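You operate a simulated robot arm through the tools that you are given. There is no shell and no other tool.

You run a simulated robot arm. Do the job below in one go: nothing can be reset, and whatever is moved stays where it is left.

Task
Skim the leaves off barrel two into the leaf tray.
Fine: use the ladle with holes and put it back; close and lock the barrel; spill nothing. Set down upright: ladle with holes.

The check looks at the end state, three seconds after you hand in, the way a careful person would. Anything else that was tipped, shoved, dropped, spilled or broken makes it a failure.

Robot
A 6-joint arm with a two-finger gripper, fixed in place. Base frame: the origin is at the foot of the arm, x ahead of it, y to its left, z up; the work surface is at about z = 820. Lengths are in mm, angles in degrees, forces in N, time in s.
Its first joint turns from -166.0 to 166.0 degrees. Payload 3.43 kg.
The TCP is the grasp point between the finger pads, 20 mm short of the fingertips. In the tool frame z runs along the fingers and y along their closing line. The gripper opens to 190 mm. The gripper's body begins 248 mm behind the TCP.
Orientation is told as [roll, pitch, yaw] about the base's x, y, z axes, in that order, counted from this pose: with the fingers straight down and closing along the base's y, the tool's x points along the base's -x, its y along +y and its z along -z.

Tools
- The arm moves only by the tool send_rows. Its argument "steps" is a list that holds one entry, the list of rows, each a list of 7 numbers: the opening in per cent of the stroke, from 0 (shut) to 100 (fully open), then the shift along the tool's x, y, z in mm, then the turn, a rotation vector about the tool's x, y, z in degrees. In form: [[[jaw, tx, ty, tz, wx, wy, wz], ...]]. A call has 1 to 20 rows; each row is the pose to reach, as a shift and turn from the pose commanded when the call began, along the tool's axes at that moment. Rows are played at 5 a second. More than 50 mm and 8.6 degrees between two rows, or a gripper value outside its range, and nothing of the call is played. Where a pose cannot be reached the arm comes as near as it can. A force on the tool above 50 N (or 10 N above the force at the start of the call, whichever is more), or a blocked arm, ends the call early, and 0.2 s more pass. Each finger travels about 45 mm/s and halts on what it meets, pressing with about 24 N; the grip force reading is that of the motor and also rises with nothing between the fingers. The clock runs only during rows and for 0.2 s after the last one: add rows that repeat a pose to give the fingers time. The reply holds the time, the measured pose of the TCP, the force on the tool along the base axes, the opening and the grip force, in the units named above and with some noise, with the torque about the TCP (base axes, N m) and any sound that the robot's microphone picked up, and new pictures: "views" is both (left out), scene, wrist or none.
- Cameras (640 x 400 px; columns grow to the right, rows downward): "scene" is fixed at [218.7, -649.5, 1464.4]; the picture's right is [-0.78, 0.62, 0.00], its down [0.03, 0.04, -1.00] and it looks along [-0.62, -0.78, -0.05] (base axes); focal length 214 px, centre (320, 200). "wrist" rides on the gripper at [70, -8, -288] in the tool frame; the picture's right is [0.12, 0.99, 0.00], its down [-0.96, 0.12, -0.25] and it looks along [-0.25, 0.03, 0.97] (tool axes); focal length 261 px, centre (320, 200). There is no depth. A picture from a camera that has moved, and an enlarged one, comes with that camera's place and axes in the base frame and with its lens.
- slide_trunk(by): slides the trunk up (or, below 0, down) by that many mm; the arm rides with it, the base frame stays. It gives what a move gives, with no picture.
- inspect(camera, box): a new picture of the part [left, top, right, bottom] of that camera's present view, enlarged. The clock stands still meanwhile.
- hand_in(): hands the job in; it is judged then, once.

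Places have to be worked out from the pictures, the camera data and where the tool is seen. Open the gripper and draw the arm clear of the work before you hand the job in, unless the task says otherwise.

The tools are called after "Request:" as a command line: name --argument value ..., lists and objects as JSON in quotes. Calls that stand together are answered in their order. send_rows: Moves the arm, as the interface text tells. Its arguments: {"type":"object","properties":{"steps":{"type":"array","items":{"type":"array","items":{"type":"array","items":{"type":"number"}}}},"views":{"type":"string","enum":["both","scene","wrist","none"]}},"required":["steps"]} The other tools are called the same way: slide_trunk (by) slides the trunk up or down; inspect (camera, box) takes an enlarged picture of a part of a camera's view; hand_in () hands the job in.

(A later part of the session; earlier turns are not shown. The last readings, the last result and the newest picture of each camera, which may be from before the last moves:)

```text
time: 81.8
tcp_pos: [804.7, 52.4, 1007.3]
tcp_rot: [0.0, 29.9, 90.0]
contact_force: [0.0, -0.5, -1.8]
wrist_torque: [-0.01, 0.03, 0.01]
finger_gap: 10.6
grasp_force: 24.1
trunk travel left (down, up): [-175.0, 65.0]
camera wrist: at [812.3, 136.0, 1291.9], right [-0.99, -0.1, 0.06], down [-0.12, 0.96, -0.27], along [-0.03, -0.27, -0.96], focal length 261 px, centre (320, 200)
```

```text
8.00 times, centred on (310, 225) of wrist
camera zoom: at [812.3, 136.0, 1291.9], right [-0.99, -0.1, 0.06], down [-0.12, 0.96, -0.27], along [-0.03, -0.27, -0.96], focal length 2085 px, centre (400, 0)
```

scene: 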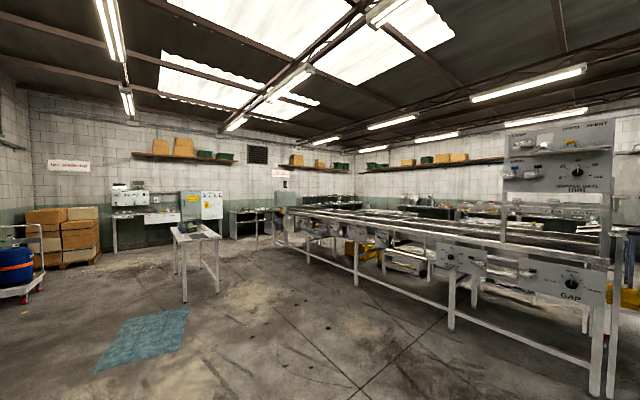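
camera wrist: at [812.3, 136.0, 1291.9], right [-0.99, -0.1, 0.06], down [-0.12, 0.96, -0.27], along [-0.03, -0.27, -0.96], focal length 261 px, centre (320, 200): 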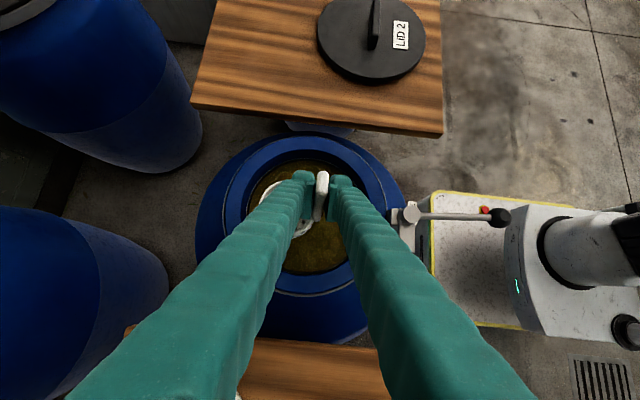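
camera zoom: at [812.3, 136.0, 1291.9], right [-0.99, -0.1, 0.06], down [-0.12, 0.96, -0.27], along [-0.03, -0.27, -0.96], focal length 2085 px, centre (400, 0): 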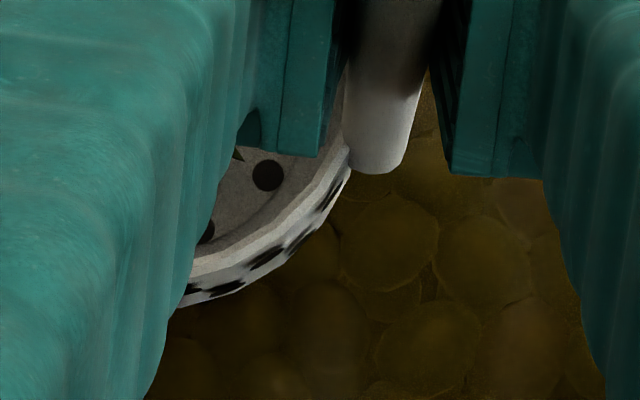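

The ladle has drained and is still upright with the leaves inside. I lift it and carry it smoothly across to a point just short of the tray, keeping it level.

Request:
send_rows --steps '[[[0, 6, 0, -10.4, 0, 0, 0], [0, 16, 0, -27.7, 0, 0, 0], [0, 24, 0, -41.6, 0, 0, 0], [0, 19, 2.9, -50.2, 0, 0, 0], [0, 0.3, 10.3, -61, 0, 0, 0], [0, -25.9, 20.6, -76.2, 0, 0, 0], [0, -55.9, 32.3, -93.5, 0, 0, 0], [0, -85.9, 44.1, -110.8, 0, 0, 0], [0, -115.8, 55.9, -128.1, 0, 0, 0], [0, -145.8, 67.6, -145.4, 0, 0, 0], [0, -175.7, 79.4, -162.7, 0, 0, 0], [0, -205.7, 91.1, -180, 0, 0, 0], [0, -235.7, 102.9, -197.3, 0, 0, 0], [0, -265.6, 114.7, -214.6, 0, 0, 0], [0, -295.6, 126.4, -231.9, 0, 0, 0], [0, -321.8, 136.7, -247.1, 0, 0, 0], [0, -340.5, 144.1, -257.9, 0, 0, 0], [0, -348, 147, -262.2, 0, 0, 0], [0, -348, 147, -262.2, 0, 0, 0]]]' --views "wrist"

Request:
inspect --camera "wrist" --box '[240, 150, 400, 280]'

Request:
inspect --camera "wrist" --box '[180, 0, 400, 140]'

```text
time: 85.8
tcp_pos: [656.8, 485.2, 1060.7]
tcp_rot: [-0.1, 30.0, 90.0]
contact_force: [-0.3, 0.9, -1.1]
wrist_torque: [0.0, -0.02, 0.0]
finger_gap: 10.9
grasp_force: 24.6
trunk travel left (down, up): [-175.0, 65.0]
camera wrist: at [664.9, 569.4, 1345.0], right [-0.99, -0.1, 0.06], down [-0.12, 0.96, -0.27], along [-0.03, -0.27, -0.96], focal length 261 px, centre (320, 200)
```

wrist: 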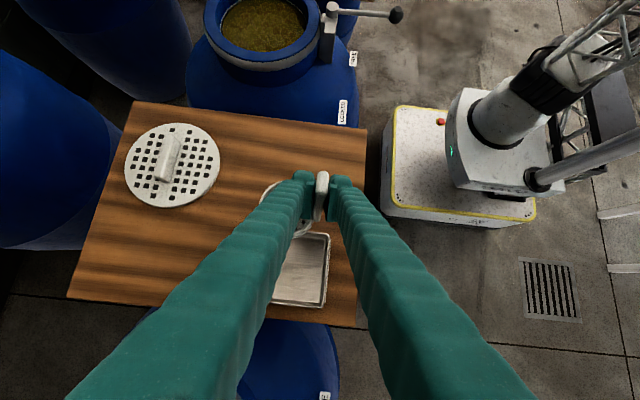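

```text
3.08 times, centred on (320, 215) of wrist
camera zoom: at [664.9, 569.4, 1345.0], right [-0.99, -0.1, 0.06], down [-0.12, 0.96, -0.27], along [-0.03, -0.27, -0.96], focal length 802 px, centre (320, 154)
```

zoom: 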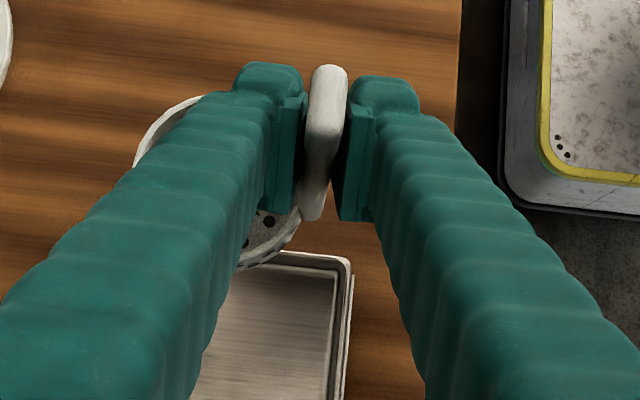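

```text
2.86 times, centred on (290, 70) of wrist
camera zoom: at [664.9, 569.4, 1345.0], right [-0.99, -0.1, 0.06], down [-0.12, 0.96, -0.27], along [-0.03, -0.27, -0.96], focal length 745 px, centre (406, 571)
```

zoom: 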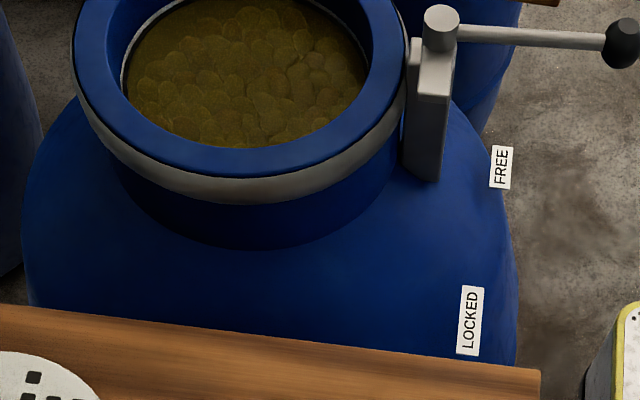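

The arm reached the pose, the barrel is clear, and the tray spans roughly x 622-777, y 498-626. Now I lower a little and pour: roll the ladle sideways to about 112° with its mouth staying above the tray centre.

Request:
send_rows --steps '[[[0, -12.75, 0, 22.1, 0, 0, 0], [0, -21.75, 0, 37.7, 0, 0, 0], [0, -25.7, 2.1, 36.5, -1.12, -7, 2.24], [0, -29.2, 4.2, 34.5, -1.96, -13.99, 4.61], [0, -33.1, 6.3, 33.4, -2.52, -20.97, 7.11], [0, -38.1, 8.4, 34, -2.78, -27.93, 9.71], [0, -43.1, 10.5, 34.6, -2.75, -34.86, 12.4], [0, -47.7, 12.5, 36.6, -2.4, -41.75, 15.15], [0, -51.7, 16.8, 43.5, -1.73, -48.61, 17.96], [0, -55.7, 21.2, 50.4, -0.73, -55.41, 20.79], [0, -60.2, 25.5, 58.2, 0.62, -62.16, 23.66], [0, -65.8, 29.2, 66.5, 2.32, -68.83, 26.5], [0, -71.3, 32.8, 74.9, 4.38, -75.42, 29.32], [0, -76.9, 36.5, 83.2, 6.82, -81.92, 32.09], [0, -82.9, 37.5, 85.5, 9.65, -88.33, 34.78], [0, -88.8, 38.5, 87.9, 12.87, -94.6, 37.37], [0, -94.4, 39.5, 90.4, 16.5, -100.76, 39.82], [0, -99.9, 40.5, 93, 20.55, -106.77, 42.13], [0, -99.9, 40.5, 93, 20.55, -106.77, 42.13]]]' --views "wrist"

Request:
inspect --camera "wrist" --box '[180, 100, 460, 300]'

```text
time: 89.8
tcp_pos: [660.4, 563.8, 969.5]
tcp_rot: [9.1, -81.6, 41.2]
contact_force: [0.8, -0.6, 0.4]
wrist_torque: [-0.05, 0.05, -0.01]
finger_gap: 10.6
grasp_force: 23.8
out of reach, approached as far as the arm can: row 17, 18, 19
trunk travel left (down, up): [-175.0, 65.0]
camera wrist: at [476.0, 334.3, 942.0], right [-0.77, 0.62, -0.09], down [-0.14, -0.02, 0.99], along [0.62, 0.78, 0.1], focal length 261 px, centre (320, 200)
```

wrist: 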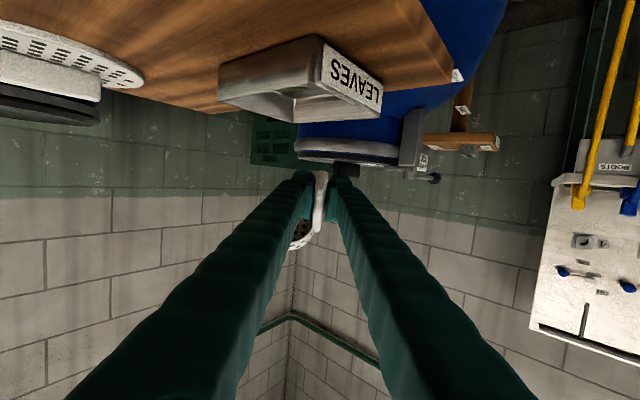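

```text
2.00 times, centred on (320, 200) of wrist
camera zoom: at [476.0, 334.3, 942.0], right [-0.77, 0.62, -0.09], down [-0.14, -0.02, 0.99], along [0.62, 0.78, 0.1], focal length 521 px, centre (320, 200)
```

zoom: 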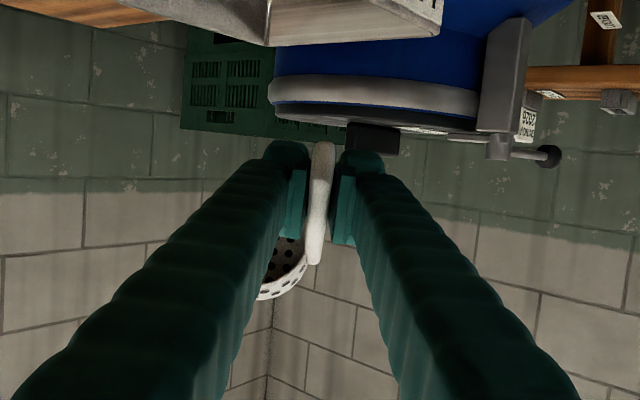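

The tray is labelled "LEAVES" (seen inverted from below), but the last rows were out of reach and the TCP ended about (660, 564, 970). I inspect the tray and cup before moving.

Request:
inspect --camera "wrist" --box '[200, 20, 480, 140]'

Request:
inspect --camera "wrist" --box '[280, 200, 350, 260]'

Request:
inspect --camera "scene" --box '[0, 0, 640, 400]'

```text
2.29 times, centred on (340, 80) of wrist
camera zoom: at [476.0, 334.3, 942.0], right [-0.77, 0.62, -0.09], down [-0.14, -0.02, 0.99], along [0.62, 0.78, 0.1], focal length 596 px, centre (274, 474)
```

zoom: 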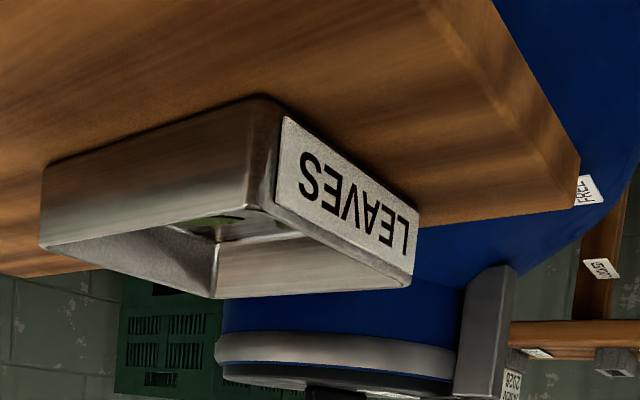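

```text
6.67 times, centred on (315, 230) of wrist
camera zoom: at [476.0, 334.3, 942.0], right [-0.77, 0.62, -0.09], down [-0.14, -0.02, 0.99], along [0.62, 0.78, 0.1], focal length 1738 px, centre (353, 0)
```

zoom: 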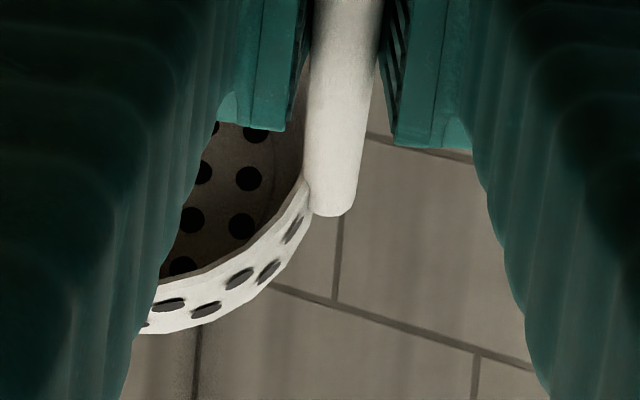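

```text
1.00 times, centred on (320, 200) of scene (not enlarged: the box is as wide or as high as the picture)
camera zoom: at [218.7, -649.5, 1464.4], right [-0.78, 0.62, 0.0], down [0.03, 0.04, -1.0], along [-0.62, -0.78, -0.05], focal length 214 px, centre (320, 200)
```

zoom: 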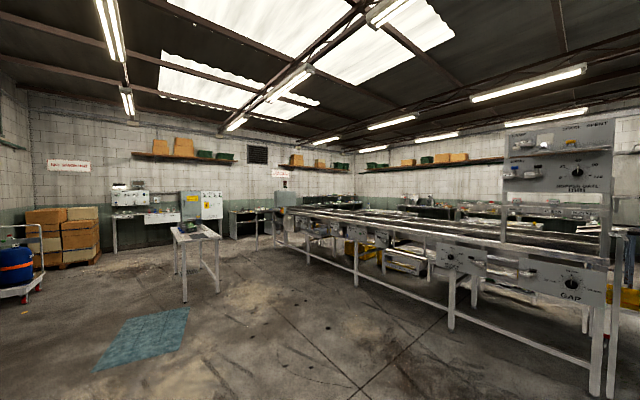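

A green leaf shows inside the tray and the visible part of the cup is empty. I send a hold to see what pose counts as commanded now, giving any last leaf time to fall.

Request:
send_rows --steps '[[[0, 0, 0, 0, 0, 0, 0], [0, 0, 0, 0, 0, 0, 0], [0, 0, 0, 0, 0, 0, 0]]]' --views "none"

```text
time: 90.6
tcp_pos: [659.3, 564.8, 970.0]
tcp_rot: [9.0, -81.4, 41.3]
contact_force: [-0.8, 0.5, -0.2]
wrist_torque: [-0.04, 0.03, 0.01]
finger_gap: 10.9
grasp_force: 23.8
trunk travel left (down, up): [-175.0, 65.0]
```

The hold left the arm in place, so the commanded pose is the reached one (orientation as planned). I now lift and roll the ladle back upright, drawing away from the tray toward (657, 470, 1060).

Request:
send_rows --steps '[[[0, -9.9, -7.4, -10.7, -1.28, 6.67, -2.63], [0, -19.7, -14.8, -21.4, -2.57, 13.35, -5.27], [0, -29.6, -22.2, -32.1, -3.85, 20.02, -7.9], [0, -39.4, -29.6, -42.8, -5.14, 26.69, -10.53], [0, -49.3, -37, -53.4, -6.42, 33.37, -13.17], [0, -59.1, -44.4, -64.1, -7.71, 40.04, -15.8], [0, -69, -51.8, -74.8, -8.99, 46.71, -18.43], [0, -78.8, -59.2, -85.5, -10.28, 53.39, -21.07], [0, -78.8, -59.2, -85.5, -11.56, 60.06, -23.7], [0, -78.8, -59.2, -85.5, -12.84, 66.73, -26.33], [0, -78.8, -59.2, -85.5, -14.13, 73.4, -28.96], [0, -78.8, -59.2, -85.5, -15.41, 80.08, -31.6], [0, -78.8, -59.2, -85.5, -16.7, 86.75, -34.23], [0, -78.8, -59.2, -85.5, -17.98, 93.42, -36.86], [0, -78.8, -59.2, -85.5, -19.27, 100.1, -39.5], [0, -78.8, -59.2, -85.5, -20.55, 106.77, -42.13], [0, -78.8, -59.2, -85.5, -20.55, 106.77, -42.13]]]' --views "wrist"

Request:
inspect --camera "wrist" --box '[200, 160, 440, 340]'

```text
time: 94.2
tcp_pos: [657.4, 469.7, 1058.9]
tcp_rot: [0.2, 30.1, 90.0]
contact_force: [0.3, 1.0, -1.8]
wrist_torque: [-0.11, 0.08, -0.09]
finger_gap: 10.9
grasp_force: 23.9
trunk travel left (down, up): [-175.0, 65.0]
camera wrist: at [665.4, 553.9, 1342.8], right [-0.99, -0.1, 0.06], down [-0.12, 0.96, -0.27], along [-0.03, -0.27, -0.96], focal length 261 px, centre (320, 200)
```

wrist: 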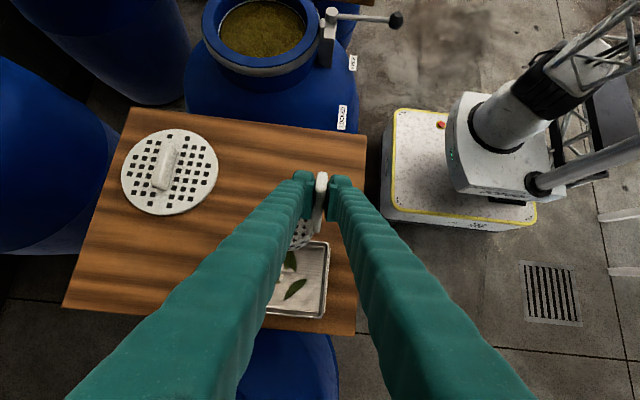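

```text
2.22 times, centred on (320, 250) of wrist
camera zoom: at [665.4, 553.9, 1342.8], right [-0.99, -0.1, 0.06], down [-0.12, 0.96, -0.27], along [-0.03, -0.27, -0.96], focal length 579 px, centre (320, 89)
```

zoom: 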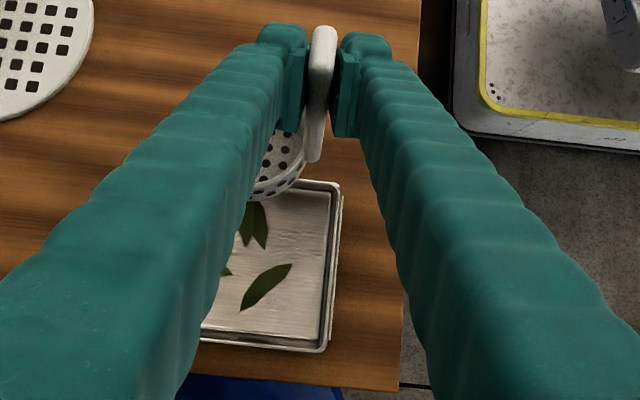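

The leaves lie in the tray. But the ladle now looks turned a bit in the grip compared with before, so I zoom in to measure it, and check the tray more closely.

Request:
inspect --camera "wrist" --box '[280, 160, 350, 260]'

Request:
inspect --camera "wrist" --box '[260, 230, 340, 330]'

```text
4.00 times, centred on (315, 210) of wrist
camera zoom: at [665.4, 553.9, 1342.8], right [-0.99, -0.1, 0.06], down [-0.12, 0.96, -0.27], along [-0.03, -0.27, -0.96], focal length 1043 px, centre (340, 160)
```

zoom: 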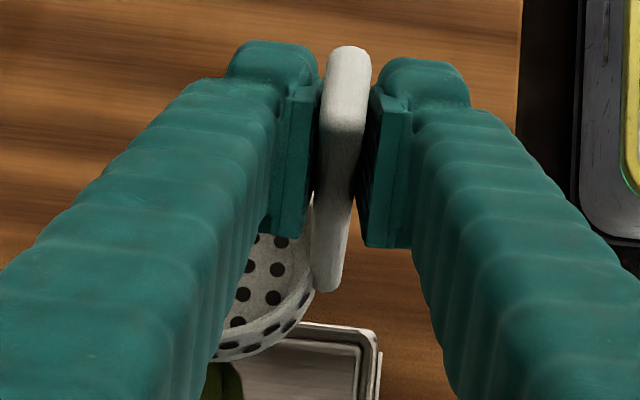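

```text
4.00 times, centred on (300, 280) of wrist
camera zoom: at [665.4, 553.9, 1342.8], right [-0.99, -0.1, 0.06], down [-0.12, 0.96, -0.27], along [-0.03, -0.27, -0.96], focal length 1043 px, centre (400, -120)
```

zoom: 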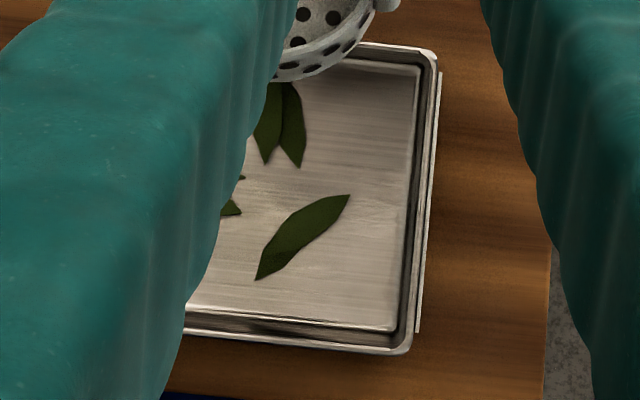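

The ladle has turned about 9-10° in the pads (its lower end toward +y). I'll counter-rotate the gripper by 9.5° so the ladle stands upright and move it back above its original spot near (608, 330).

Request:
send_rows --steps '[[[0, 10, 5, 9, 0, 1.5, 0], [0, 27, 13, 25, 0, 3, 0], [0, 46, 22, 42, 0, 4.5, 0], [0, 66, 31, 60, 0, 6, 0], [0, 86, 40, 77, 0, 7.5, 0], [0, 100, 46, 90, 0, 9, 0], [0, 106.3, 49.1, 95.4, 0, 9.5, 0], [0, 106.3, 49.1, 95.4, 0, 9.5, 0]]]' --views "wrist"

Request:
inspect --camera "wrist" --box '[240, 150, 400, 280]'

Request:
inspect --camera "wrist" --box '[180, 280, 340, 400]'

```text
time: 96.0
tcp_pos: [607.5, 329.2, 1031.2]
tcp_rot: [-0.1, 39.5, 90.0]
contact_force: [0.4, 0.0, -0.2]
wrist_torque: [0.01, -0.02, -0.04]
finger_gap: 11.1
grasp_force: 23.7
trunk travel left (down, up): [-175.0, 65.0]
camera wrist: at [615.9, 459.2, 1296.3], right [-0.99, -0.09, 0.08], down [-0.12, 0.9, -0.42], along [-0.03, -0.43, -0.9], focal length 261 px, centre (320, 200)
```

wrist: 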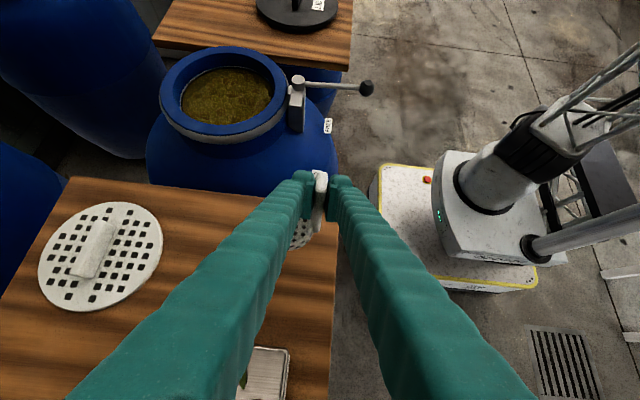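

```text
3.08 times, centred on (320, 215) of wrist
camera zoom: at [615.9, 459.2, 1296.3], right [-0.99, -0.09, 0.08], down [-0.12, 0.9, -0.42], along [-0.03, -0.43, -0.9], focal length 802 px, centre (320, 154)
```

zoom: 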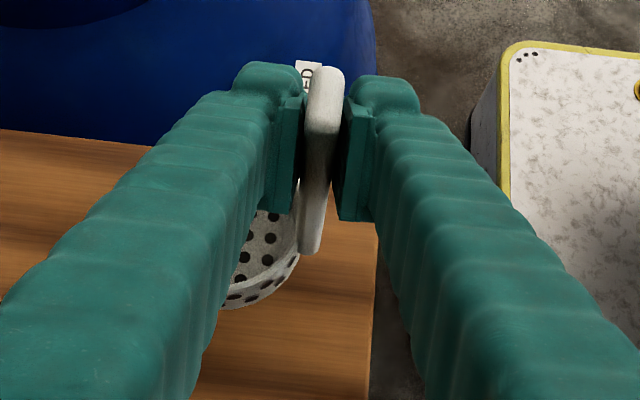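

```text
3.33 times, centred on (260, 340) of wrist
camera zoom: at [615.9, 459.2, 1296.3], right [-0.99, -0.09, 0.08], down [-0.12, 0.9, -0.42], along [-0.03, -0.43, -0.9], focal length 869 px, centre (520, -267)
```

zoom: 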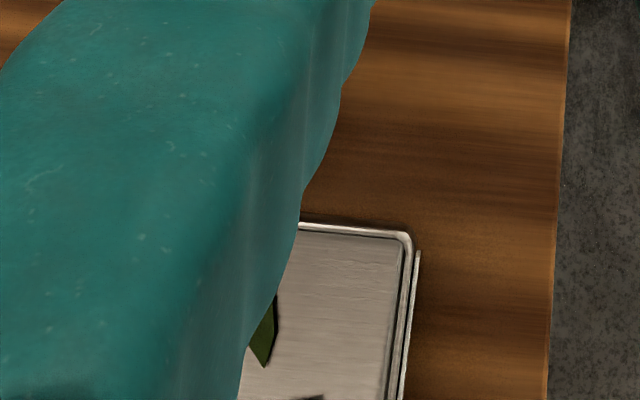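

The ladle hangs above its old spot and looks near upright; leaves remain in the tray. I lower to just above the board, then feel for contact in 2 mm steps.

Request:
send_rows --steps '[[[0, -8, 0, 9.7, 0, 0, 0], [0, -17, 0, 20.6, 0, 0, 0], [0, -26.1, 0, 31.6, 0, 0, 0], [0, -28.6, 0, 34.7, 0, 0, 0], [0, -31.2, 0, 37.8, 0, 0, 0], [0, -31.2, 0, 37.8, 0, 0, 0]]]' --views "wrist"

Request:
inspect --camera "wrist" --box '[240, 150, 400, 280]'

```text
time: 97.4
tcp_pos: [608.8, 328.9, 981.5]
tcp_rot: [0.1, 39.4, 90.0]
contact_force: [0.4, 0.2, -0.9]
wrist_torque: [0.0, 0.01, 0.02]
finger_gap: 10.9
grasp_force: 23.7
trunk travel left (down, up): [-175.0, 65.0]
camera wrist: at [615.7, 459.2, 1247.6], right [-0.99, -0.09, 0.08], down [-0.12, 0.9, -0.42], along [-0.03, -0.43, -0.9], focal length 261 px, centre (320, 200)
```

wrist: 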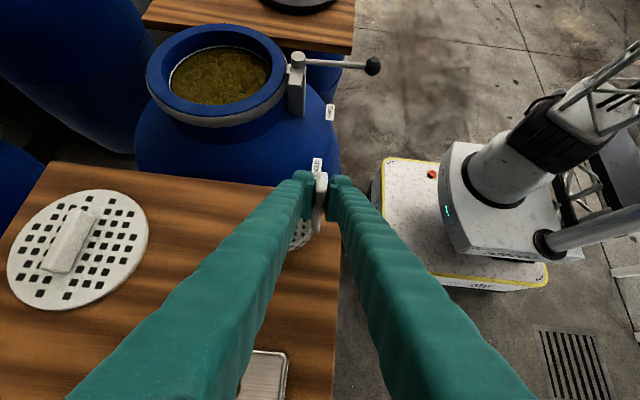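

```text
3.08 times, centred on (320, 215) of wrist
camera zoom: at [615.7, 459.2, 1247.6], right [-0.99, -0.09, 0.08], down [-0.12, 0.9, -0.42], along [-0.03, -0.43, -0.9], focal length 802 px, centre (320, 154)
```

zoom: 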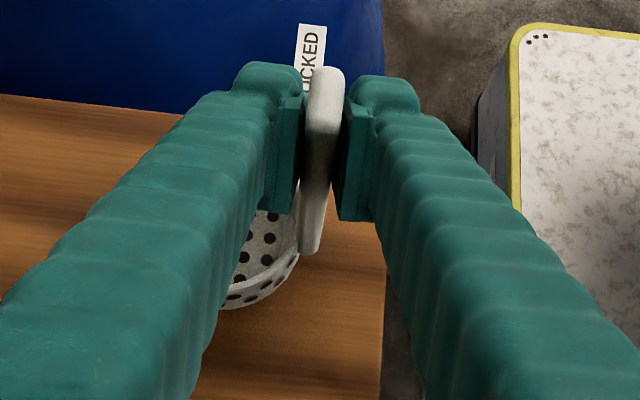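

No contact at 982. Continuing down in 2 mm steps.

Request:
send_rows --steps '[[[0, -1.27, 0, 1.54, 0, 0, 0], [0, -2.54, 0, 3.08, 0, 0, 0], [0, -3.8, 0, 4.6, 0, 0, 0], [0, -5.1, 0, 6.2, 0, 0, 0], [0, -5.1, 0, 6.2, 0, 0, 0]]]' --views "none"

```text
time: 98.6
tcp_pos: [608.2, 329.2, 972.8]
tcp_rot: [-0.1, 39.5, 90.0]
contact_force: [-0.4, 0.3, -1.6]
wrist_torque: [0.0, -0.03, 0.0]
finger_gap: 11.0
grasp_force: 23.6
trunk travel left (down, up): [-175.0, 65.0]
```

Request:
send_rows --steps '[[[0, -1.27, 0, 1.54, 0, 0, 0], [0, -2.54, 0, 3.08, 0, 0, 0], [0, -3.8, 0, 4.6, 0, 0, 0], [0, -3.8, 0, 4.6, 0, 0, 0]]]' --views "none"

```text
time: 99.6
tcp_pos: [608.8, 329.2, 966.5]
tcp_rot: [0.0, 39.5, 90.0]
contact_force: [0.1, 0.7, -0.8]
wrist_torque: [-0.01, 0.01, 0.03]
finger_gap: 10.5
grasp_force: 24.6
trunk travel left (down, up): [-175.0, 65.0]
```

Still no contact at 967. I go on down another 6 mm in small steps.

Request:
send_rows --steps '[[[0, -1.27, 0, 1.54, 0, 0, 0], [0, -2.54, 0, 3.08, 0, 0, 0], [0, -3.8, 0, 4.6, 0, 0, 0], [0, -3.8, 0, 4.6, 0, 0, 0]]]' --views "wrist"

Request:
inspect --camera "wrist" --box '[240, 150, 400, 280]'

```text
time: 100.6
tcp_pos: [607.7, 329.8, 960.4]
tcp_rot: [0.0, 39.4, 90.1]
contact_force: [0.2, 0.3, -1.2]
wrist_torque: [0.04, 0.01, -0.01]
finger_gap: 10.8
grasp_force: 24.0
trunk travel left (down, up): [-175.0, 65.0]
camera wrist: at [615.8, 459.3, 1227.6], right [-0.99, -0.09, 0.08], down [-0.12, 0.9, -0.42], along [-0.03, -0.43, -0.9], focal length 261 px, centre (320, 200)
```

wrist: 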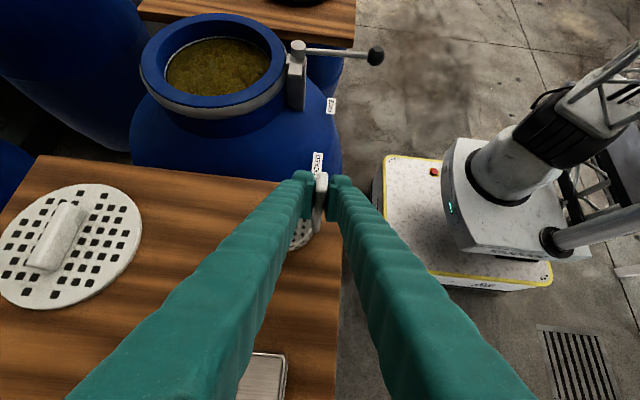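

```text
3.08 times, centred on (320, 215) of wrist
camera zoom: at [615.8, 459.3, 1227.6], right [-0.99, -0.09, 0.08], down [-0.12, 0.9, -0.42], along [-0.03, -0.43, -0.9], focal length 802 px, centre (320, 154)
```

zoom: 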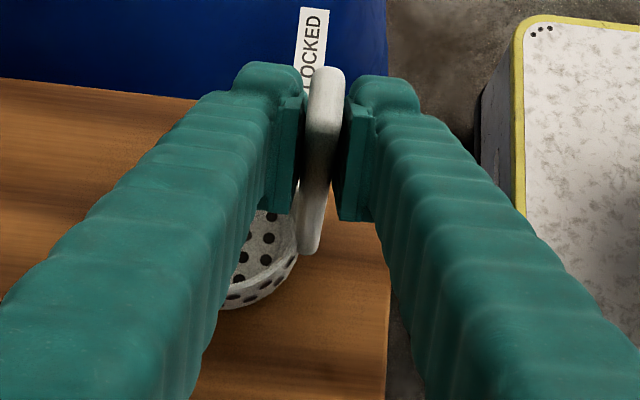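

No contact at 961, so the ladle sits as high in the pads as after the earlier slip; that also means I overcorrected slightly. I turn back 2.5° and continue down to about 954.

Request:
send_rows --steps '[[[0, 0, 0, 0, 0, -1.25, 0], [0, 0, 0, 0, 0, -2.5, 0], [0, -1.27, 0, 1.54, 0, -2.5, 0], [0, -2.54, 0, 3.08, 0, -2.5, 0], [0, -3.8, 0, 4.6, 0, -2.5, 0], [0, -3.8, 0, 4.6, 0, -2.5, 0]]]' --views "none"

```text
time: 102.0
tcp_pos: [608.8, 329.6, 956.2]
tcp_rot: [0.1, 37.0, 90.0]
contact_force: [0.1, 0.6, 0.1]
wrist_torque: [-0.05, 0.03, -0.02]
finger_gap: 10.7
grasp_force: 23.8
trunk travel left (down, up): [-175.0, 65.0]
```

The weight reading has dropped, hinting at first contact at 956. I go down 3 mm more in 1 mm steps.

Request:
send_rows --steps '[[[0, -0.6, 0, 0.8, 0, 0, 0], [0, -1.2, 0, 1.6, 0, 0, 0], [0, -1.8, 0, 2.4, 0, 0, 0], [0, -1.8, 0, 2.4, 0, 0, 0]]]' --views "wrist"

Request:
inspect --camera "wrist" --box '[240, 150, 400, 280]'

```text
time: 103.0
tcp_pos: [607.1, 329.6, 953.6]
tcp_rot: [0.0, 37.0, 89.9]
contact_force: [-6.2, 2.5, 17.2]
wrist_torque: [-0.29, 0.02, -0.09]
finger_gap: 10.7
grasp_force: 23.9
trunk travel left (down, up): [-175.0, 65.0]
camera wrist: at [614.7, 447.5, 1224.8], right [-0.99, -0.1, 0.07], down [-0.12, 0.92, -0.38], along [-0.03, -0.39, -0.92], focal length 261 px, centre (320, 200)
```

wrist: 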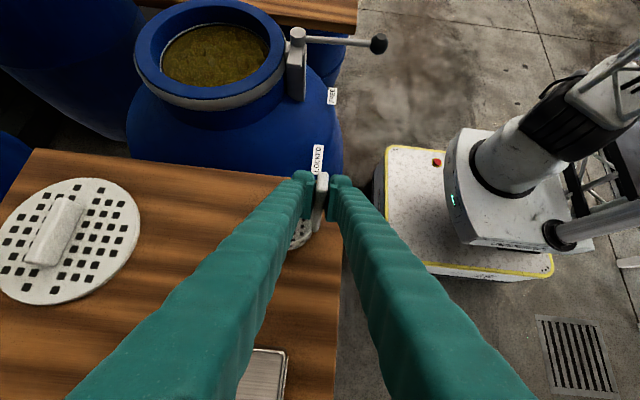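

```text
3.08 times, centred on (320, 215) of wrist
camera zoom: at [614.7, 447.5, 1224.8], right [-0.99, -0.1, 0.07], down [-0.12, 0.92, -0.38], along [-0.03, -0.39, -0.92], focal length 802 px, centre (320, 154)
```

zoom: 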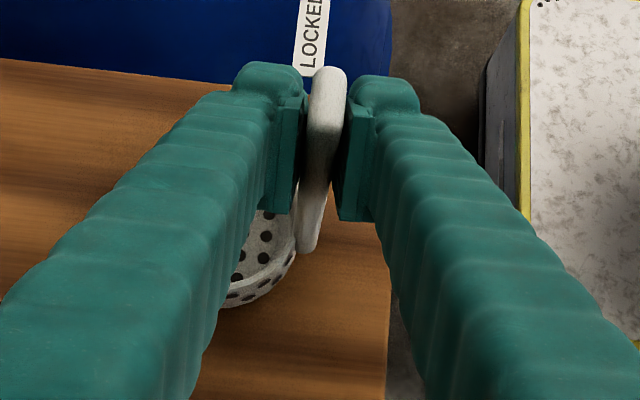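

Contact: 17 N, and the torque tells that the -y edge of the cup touches first, so the ladle still leans a little. I lift 3 mm, turn back 3° and set it down again softly.

Request:
send_rows --steps '[[[0, 1.2, 0, -1.6, 0, 0, 0], [0, 1.8, 0, -2.4, 0, 1.5, 0], [0, 1.8, 0, -2.4, 0, 3, 0], [0, 1.2, 0, -1.6, 0, 3, 0], [0, 0.6, 0, -0.8, 0, 3, 0], [0, 0.6, 0, -0.8, 0, 3, 0]]]' --views "none"

```text
time: 104.4
tcp_pos: [607.7, 329.4, 953.6]
tcp_rot: [0.0, 40.0, 89.9]
contact_force: [-0.7, 0.6, 0.9]
wrist_torque: [0.02, 0.0, 0.0]
finger_gap: 11.1
grasp_force: 24.3
trunk travel left (down, up): [-175.0, 65.0]
```

Light contact only now. Down another 1.5 mm to check where the support force acts.

Request:
send_rows --steps '[[[0, -0.5, 0, 0.6, 0, 0, 0], [0, -1, 0, 1.15, 0, 0, 0], [0, -1, 0, 1.15, 0, 0, 0]]]' --views "none"

```text
time: 105.2
tcp_pos: [606.9, 330.4, 952.4]
tcp_rot: [-0.1, 40.0, 90.0]
contact_force: [-5.2, -2.1, 16.7]
wrist_torque: [0.2, 0.07, 0.03]
finger_gap: 10.6
grasp_force: 23.6
trunk travel left (down, up): [-175.0, 65.0]
```

Now the +y edge bears, so flat lies in between. I lift slightly, turn back 1.4°, and set down once more.

Request:
send_rows --steps '[[[0, 1.3, 0, -1.5, 0, 0, 0], [0, 1.3, 0, -1.5, 0, -1.4, 0], [0, 0.6, 0, -0.8, 0, -1.4, 0], [0, 0.2, 0, -0.25, 0, -1.4, 0], [0, 0.2, 0, -0.25, 0, -1.4, 0]]]' --views "none"

```text
time: 106.4
tcp_pos: [607.0, 329.4, 951.6]
tcp_rot: [0.0, 38.6, 90.0]
contact_force: [-0.2, -0.4, 0.4]
wrist_torque: [0.07, -0.05, -0.01]
finger_gap: 10.8
grasp_force: 24.0
trunk travel left (down, up): [-175.0, 65.0]
```

The ladle rests lightly and level on the board. I open the fingers gradually.

Request:
send_rows --steps '[[[5, 0, 0, 0, 0, 0, 0], [7, 0, 0, 0, 0, 0, 0], [9, 0, 0, 0, 0, 0, 0], [12, 0, 0, 0, 0, 0, 0], [16, 0, 0, 0, 0, 0, 0], [22, 0, 0, 0, 0, 0, 0], [28, 0, 0, 0, 0, 0, 0], [34, 0, 0, 0, 0, 0, 0], [34, 0, 0, 0, 0, 0, 0]]]' --views "wrist"

Request:
inspect --camera "wrist" --box '[240, 150, 400, 280]'

```text
time: 108.4
tcp_pos: [608.0, 329.5, 952.3]
tcp_rot: [0.0, 38.5, 90.1]
contact_force: [-0.3, 0.3, 0.3]
wrist_torque: [0.0, -0.01, -0.04]
finger_gap: 64.5
grasp_force: 0.0
trunk travel left (down, up): [-175.0, 65.0]
camera wrist: at [615.6, 454.8, 1220.3], right [-0.99, -0.09, 0.07], down [-0.12, 0.91, -0.41], along [-0.03, -0.41, -0.91], focal length 261 px, centre (320, 200)
```

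wrist: 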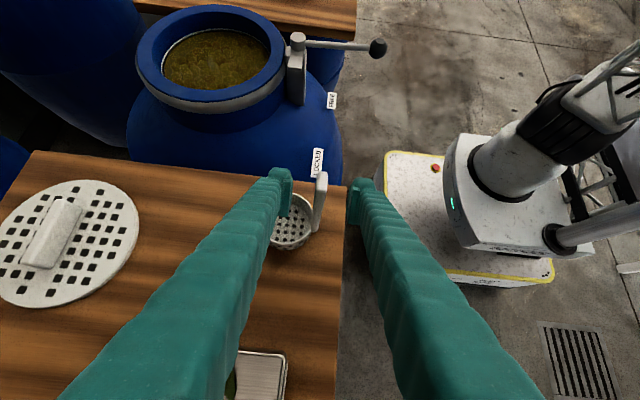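

```text
3.08 times, centred on (320, 215) of wrist
camera zoom: at [615.6, 454.8, 1220.3], right [-0.99, -0.09, 0.07], down [-0.12, 0.91, -0.41], along [-0.03, -0.41, -0.91], focal length 802 px, centre (320, 154)
```

zoom: 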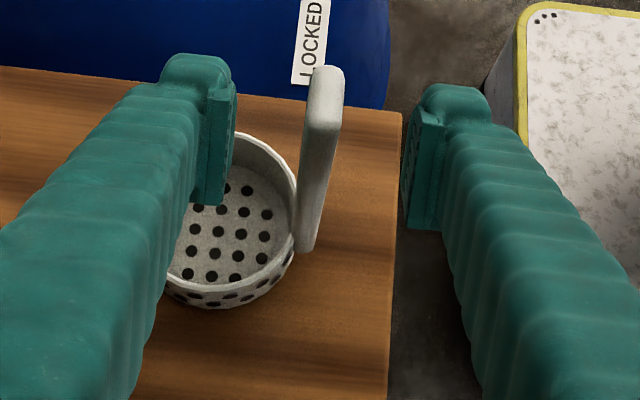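

The ladle stands upright and empty in its place. I withdraw straight up.

Request:
send_rows --steps '[[[34, 6, 0, -7.8, 0, 0, 0], [34, 18.7, 0, -23.5, 0, 0, 0], [34, 34, 0, -43, 0, 0, 0], [34, 53, 0, -66.5, 0, 0, 0], [34, 74.7, 0, -93.9, 0, 0, 0], [34, 93.4, 0, -117.4, 0, 0, 0], [34, 93.4, 0, -117.4, 0, 0, 0]]]' --views "wrist"

Request:
inspect --camera "wrist" --box '[180, 160, 440, 400]'

```text
time: 110.0
tcp_pos: [608.6, 329.6, 1103.4]
tcp_rot: [0.0, 38.6, 90.1]
contact_force: [-0.7, 0.1, 0.5]
wrist_torque: [0.0, -0.01, 0.03]
finger_gap: 64.6
grasp_force: 0.0
trunk travel left (down, up): [-175.0, 65.0]
camera wrist: at [615.7, 454.8, 1371.0], right [-0.99, -0.09, 0.07], down [-0.12, 0.91, -0.41], along [-0.03, -0.41, -0.91], focal length 261 px, centre (320, 200)
```

wrist: 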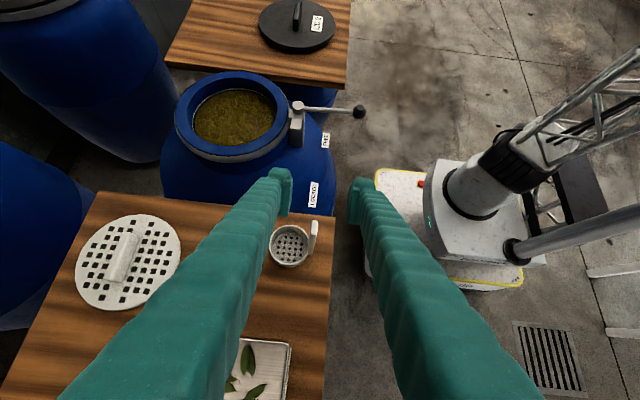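

```text
1.67 times, centred on (310, 280) of wrist
camera zoom: at [615.7, 454.8, 1371.0], right [-0.99, -0.09, 0.07], down [-0.12, 0.91, -0.41], along [-0.03, -0.41, -0.91], focal length 434 px, centre (337, 67)
```

zoom: 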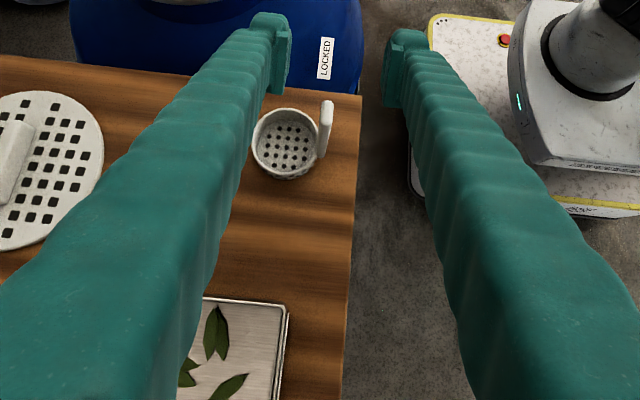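

The ladle is back and clear. I straighten the tool and move over the tray to count the leaves.

Request:
send_rows --steps '[[[45, -11.6, -11.6, -17.7, 0, -5.5, 0], [56, -23.1, -23.3, -35.4, 0, -11, 0], [67, -34.7, -34.9, -53.1, 0, -16.5, 0], [78, -46.2, -46.5, -70.8, 0, -22, 0], [90, -57.8, -58.1, -88.5, 0, -27.5, 0], [100, -69.3, -69.8, -106.2, 0, -33, 0], [100, -80.9, -81.4, -123.9, 0, -38.5, 0], [100, -80.9, -81.4, -123.9, 0, -38.5, 0]]]' --views "wrist"

Request:
inspect --camera "wrist" --box '[240, 130, 400, 260]'

```text
time: 111.8
tcp_pos: [688.3, 471.8, 1147.4]
tcp_rot: [-0.1, 0.0, 90.0]
contact_force: [-0.1, -1.0, -0.7]
wrist_torque: [-0.01, -0.03, 0.01]
finger_gap: 190.2
grasp_force: 0.0
trunk travel left (down, up): [-175.0, 65.0]
camera wrist: at [696.8, 402.4, 1435.3], right [-0.99, -0.12, 0.0], down [-0.12, 0.96, 0.25], along [-0.03, 0.24, -0.97], focal length 261 px, centre (320, 200)
```

wrist: 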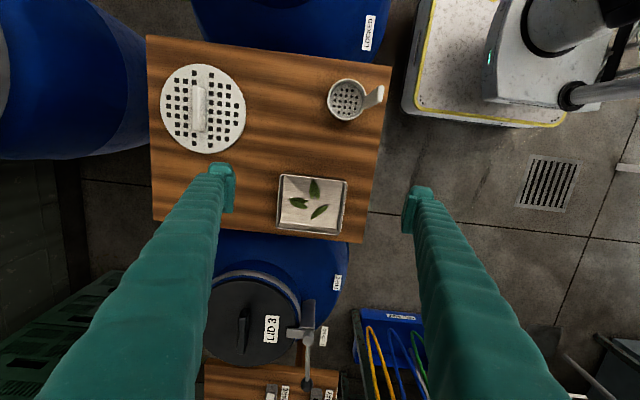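

```text
3.08 times, centred on (320, 195) of wrist
camera zoom: at [696.8, 402.4, 1435.3], right [-0.99, -0.12, 0.0], down [-0.12, 0.96, 0.25], along [-0.03, 0.24, -0.97], focal length 802 px, centre (320, 215)
```

zoom: 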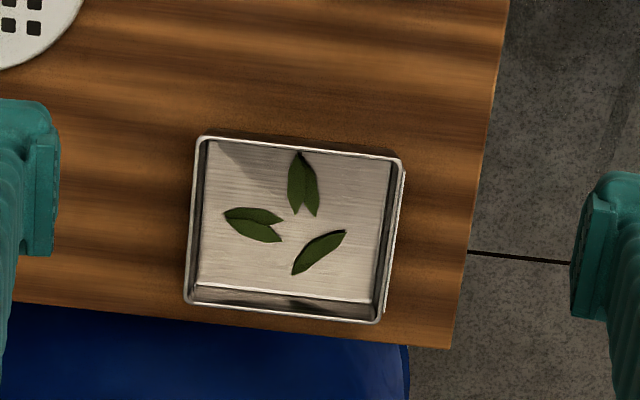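

Request:
inspect --camera "wrist" --box '[285, 170, 345, 225]'

Request:
inspect --camera "wrist" --box '[310, 60, 400, 130]'

```text
7.27 times, centred on (315, 198) of wrist
camera zoom: at [696.8, 402.4, 1435.3], right [-0.99, -0.12, 0.0], down [-0.12, 0.96, 0.25], along [-0.03, 0.24, -0.97], focal length 1896 px, centre (356, 218)
```

zoom: 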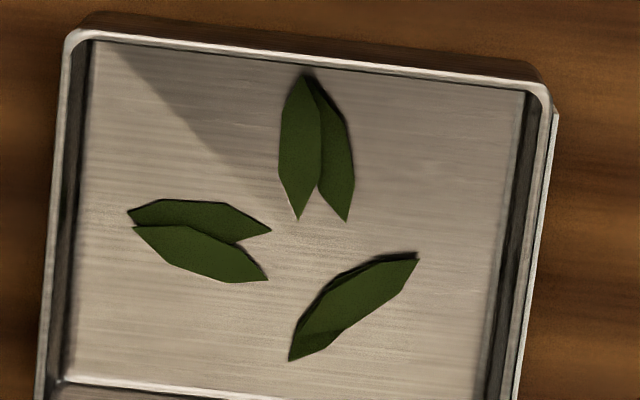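

```text
5.71 times, centred on (355, 95) of wrist
camera zoom: at [696.8, 402.4, 1435.3], right [-0.99, -0.12, 0.0], down [-0.12, 0.96, 0.25], along [-0.03, 0.24, -0.97], focal length 1489 px, centre (120, 800)
```

zoom: 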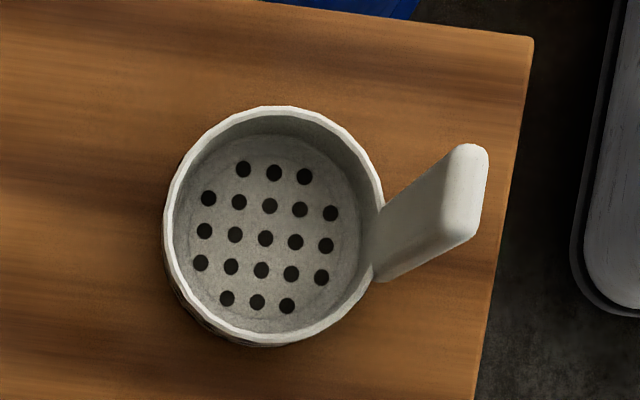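

All six leaves lie in the tray (three overlapping pairs), and the ladle stands empty and upright. Next is the lid: I travel high across to lid 2 near (722, -384), keeping yaw 90 so the jaws close across its bar.

Request:
send_rows --steps '[[[100, 25, -1, -1, 0, 0, 0], [100, 72, -3, -2.5, 0, 0, 0], [100, 119, -5, -4, 0, 0, 0], [100, 166, -7, -6, 0, 0, 0], [100, 213, -9, -8, 0, 0, 0], [100, 260, -11, -10, 0, 0, 0], [100, 307, -13, -12, 0, 0, 0], [100, 354, -14.5, -13, 0, 0, 0], [100, 401, -16, -15, 0, 0, 0], [100, 448, -18, -16, 0, 0, 0], [100, 495, -20, -18, 0, 0, 0], [100, 542, -22, -19, 0, 0, 0], [100, 589, -24, -21, 0, 0, 0], [100, 636, -26, -22, 0, 0, 0], [100, 683, -28, -24, 0, 0, 0], [100, 730, -30, -26, 0, 0, 0], [100, 777, -31.5, -28, 0, 0, 0], [100, 824, -33, -29, 0, 0, 0], [100, 856, -34, -30, 0, 0, 0], [100, 856, -34, -30, 0, 0, 0]]]' --views "wrist"

Request:
inspect --camera "wrist" --box '[220, 100, 420, 260]'

```text
time: 116.0
tcp_pos: [723.6, -386.4, 1179.7]
tcp_rot: [0.1, 0.1, 90.0]
contact_force: [0.3, -0.7, 0.6]
wrist_torque: [-0.01, 0.06, -0.02]
finger_gap: 190.0
grasp_force: 0.0
trunk travel left (down, up): [-175.0, 65.0]
camera wrist: at [730.6, -455.1, 1467.2], right [-0.99, -0.12, 0.0], down [-0.12, 0.96, 0.25], along [-0.03, 0.24, -0.97], focal length 261 px, centre (320, 200)
```

wrist: 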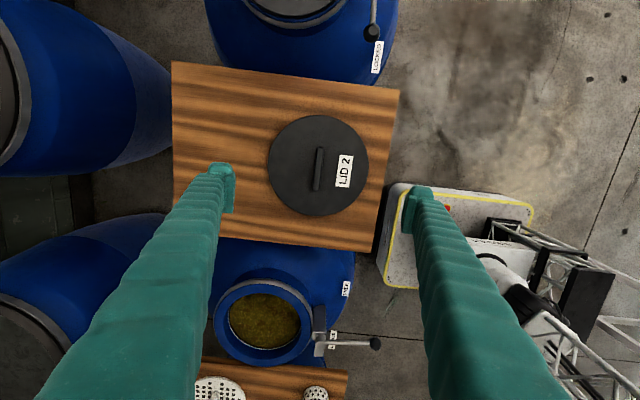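

```text
2.50 times, centred on (320, 180) of wrist
camera zoom: at [730.6, -455.1, 1467.2], right [-0.99, -0.12, 0.0], down [-0.12, 0.96, 0.25], along [-0.03, 0.24, -0.97], focal length 652 px, centre (320, 250)
```

zoom: 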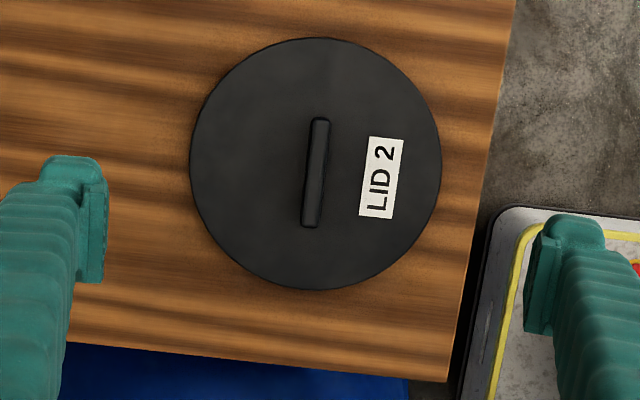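

The lid's bar is about (725, -377), top z≈880, running along y, lid diameter ≈240. Before grasping it, I go over the barrel with open fingers to measure the ring centre and lever precisely from above.

Request:
send_rows --steps '[[[100, -20, -4, 0, 0, 0, 0], [100, -62, -13, 0, 0, 0, 0], [100, -108, -23, 0, 0, 0, 0], [100, -154, -33, 0, 0, 0, 0], [100, -200, -43, 0, 0, 0, 0], [100, -246, -53, 0, 0, 0, 0], [100, -292, -63, 0, 0, 0, 0], [100, -338, -73, 0, 0, 0, 0], [100, -384, -83, 0, 0, 0, 0], [100, -415, -90, 0, 0, 0, 0], [100, -428, -92, 0, 0, 0, 0], [100, -428, -92, 0, 0, 0, 0]]]' --views "wrist"

Request:
inspect --camera "wrist" --box '[230, 100, 430, 260]'

```text
time: 118.6
tcp_pos: [815.4, 44.1, 1179.5]
tcp_rot: [0.0, 0.1, 90.0]
contact_force: [0.4, -0.3, -1.7]
wrist_torque: [-0.02, 0.02, -0.01]
finger_gap: 189.8
grasp_force: 0.0
trunk travel left (down, up): [-175.0, 65.0]
camera wrist: at [822.9, -26.2, 1465.2], right [-0.99, -0.12, 0.0], down [-0.12, 0.96, 0.25], along [-0.03, 0.24, -0.97], focal length 261 px, centre (320, 200)
```

wrist: 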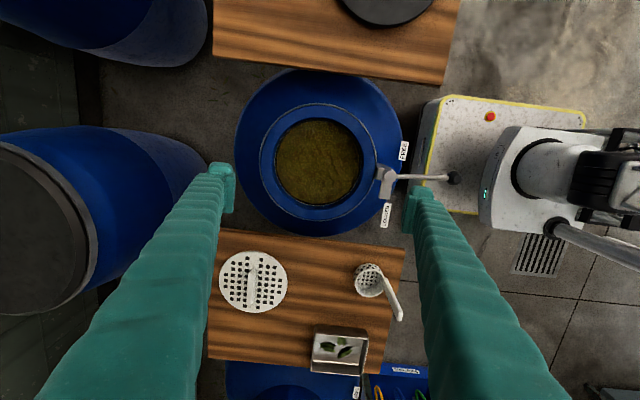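

```text
2.50 times, centred on (330, 180) of wrist
camera zoom: at [822.9, -26.2, 1465.2], right [-0.99, -0.12, 0.0], down [-0.12, 0.96, 0.25], along [-0.03, 0.24, -0.97], focal length 652 px, centre (295, 250)
```

zoom: 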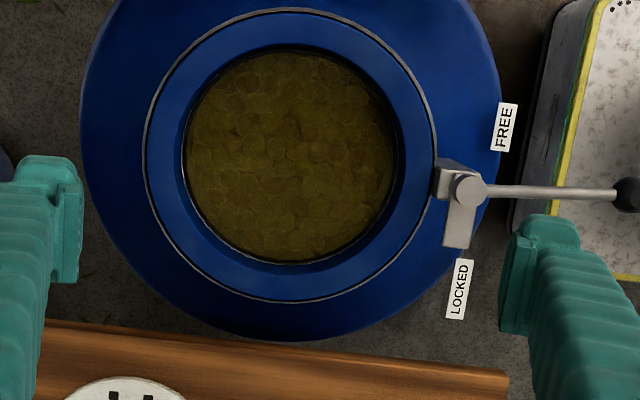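

From above: ring centre ≈ (818.5, 44), lever pivot ≈ (667, 44) with the ball at ≈ (536, 32), tongue pointing +y. Now back to the lid bar at (724.7, -373): travel there and come down to about z 937 with the jaws partly closed.

Request:
send_rows --steps '[[[95, 20, 4, 0, 0, 0, 0], [90, 62, 13, 0, 0, 0, 0], [85, 108, 23, 0, 0, 0, 0], [80, 154, 33, 0, 0, 0, 0], [75, 200, 43, 0, 0, 0, 0], [70, 246, 53, 0, 0, 0, 0], [65, 292, 63, 0, 0, 0, 0], [60, 338, 73, 0, 0, 0, 0], [55, 380, 82.5, 0, 0, 0, 0], [50, 408, 88.5, 0, 0, 0, 0], [45, 416.8, 90.2, 0, 0, 0, 0], [45, 416.8, 90.2, 30, 0, 0, 0], [45, 416.8, 90.2, 75, 0, 0, 0], [45, 416.8, 90.2, 120, 0, 0, 0], [45, 416.8, 90.2, 165, 0, 0, 0], [45, 416.8, 90.2, 205, 0, 0, 0], [45, 416.8, 90.2, 240, 0, 0, 0], [45, 416.8, 90.2, 240, 0, 0, 0]]]' --views "wrist"

Request:
inspect --camera "wrist" --box '[200, 100, 440, 270]'

```text
time: 122.4
tcp_pos: [723.9, -375.3, 939.9]
tcp_rot: [-0.1, 0.1, 90.0]
contact_force: [0.1, 0.3, -0.3]
wrist_torque: [0.05, 0.01, 0.02]
finger_gap: 85.3
grasp_force: 0.1
trunk travel left (down, up): [-175.0, 65.0]
camera wrist: at [732.3, -443.9, 1226.6], right [-0.99, -0.12, 0.0], down [-0.12, 0.96, 0.25], along [-0.03, 0.24, -0.97], focal length 261 px, centre (320, 200)
```

wrist: 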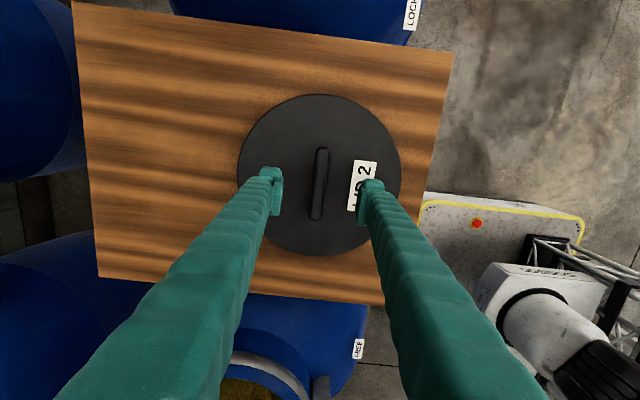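

```text
2.35 times, centred on (320, 185) of wrist
camera zoom: at [732.3, -443.9, 1226.6], right [-0.99, -0.12, 0.0], down [-0.12, 0.96, 0.25], along [-0.03, 0.24, -0.97], focal length 613 px, centre (320, 235)
```

zoom: 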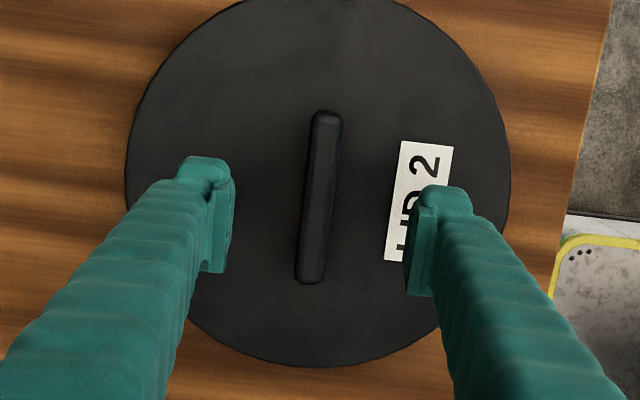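

The bar is centred between the fingers. I lower to TCP z≈876 so the pads straddle the bar above the lid plate.

Request:
send_rows --steps '[[[45, 1, -0.5, 20, 0, 0, 0], [45, 1, -0.5, 40, 0, 0, 0], [45, 1, -0.5, 54, 0, 0, 0], [45, 1, -0.5, 61, 0, 0, 0], [45, 1, -0.5, 61, 0, 0, 0]]]' --views "wrist"

Request:
inspect --camera "wrist" --box '[240, 120, 400, 250]'

```text
time: 123.6
tcp_pos: [724.9, -375.9, 879.0]
tcp_rot: [0.0, 0.0, 89.9]
contact_force: [0.6, -1.5, 0.3]
wrist_torque: [-0.02, 0.03, -0.03]
finger_gap: 85.6
grasp_force: 0.0
trunk travel left (down, up): [-175.0, 65.0]
camera wrist: at [733.5, -445.4, 1166.5], right [-0.99, -0.12, 0.0], down [-0.12, 0.96, 0.25], along [-0.03, 0.24, -0.97], focal length 261 px, centre (320, 200)
```

wrist: 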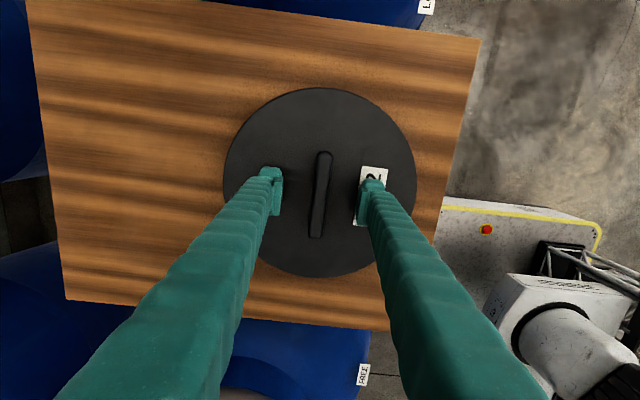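

```text
3.08 times, centred on (320, 185) of wrist
camera zoom: at [733.5, -445.4, 1166.5], right [-0.99, -0.12, 0.0], down [-0.12, 0.96, 0.25], along [-0.03, 0.24, -0.97], focal length 802 px, centre (320, 246)
```

zoom: 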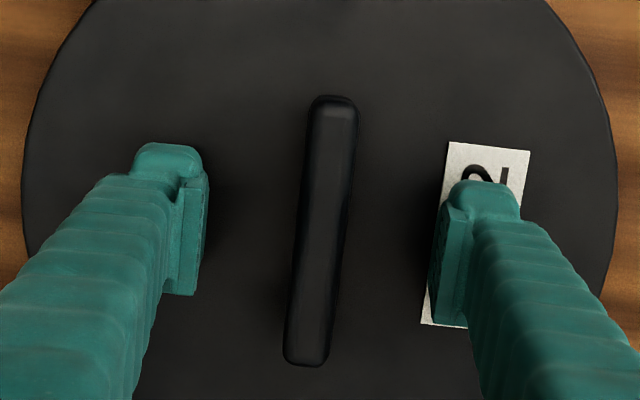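

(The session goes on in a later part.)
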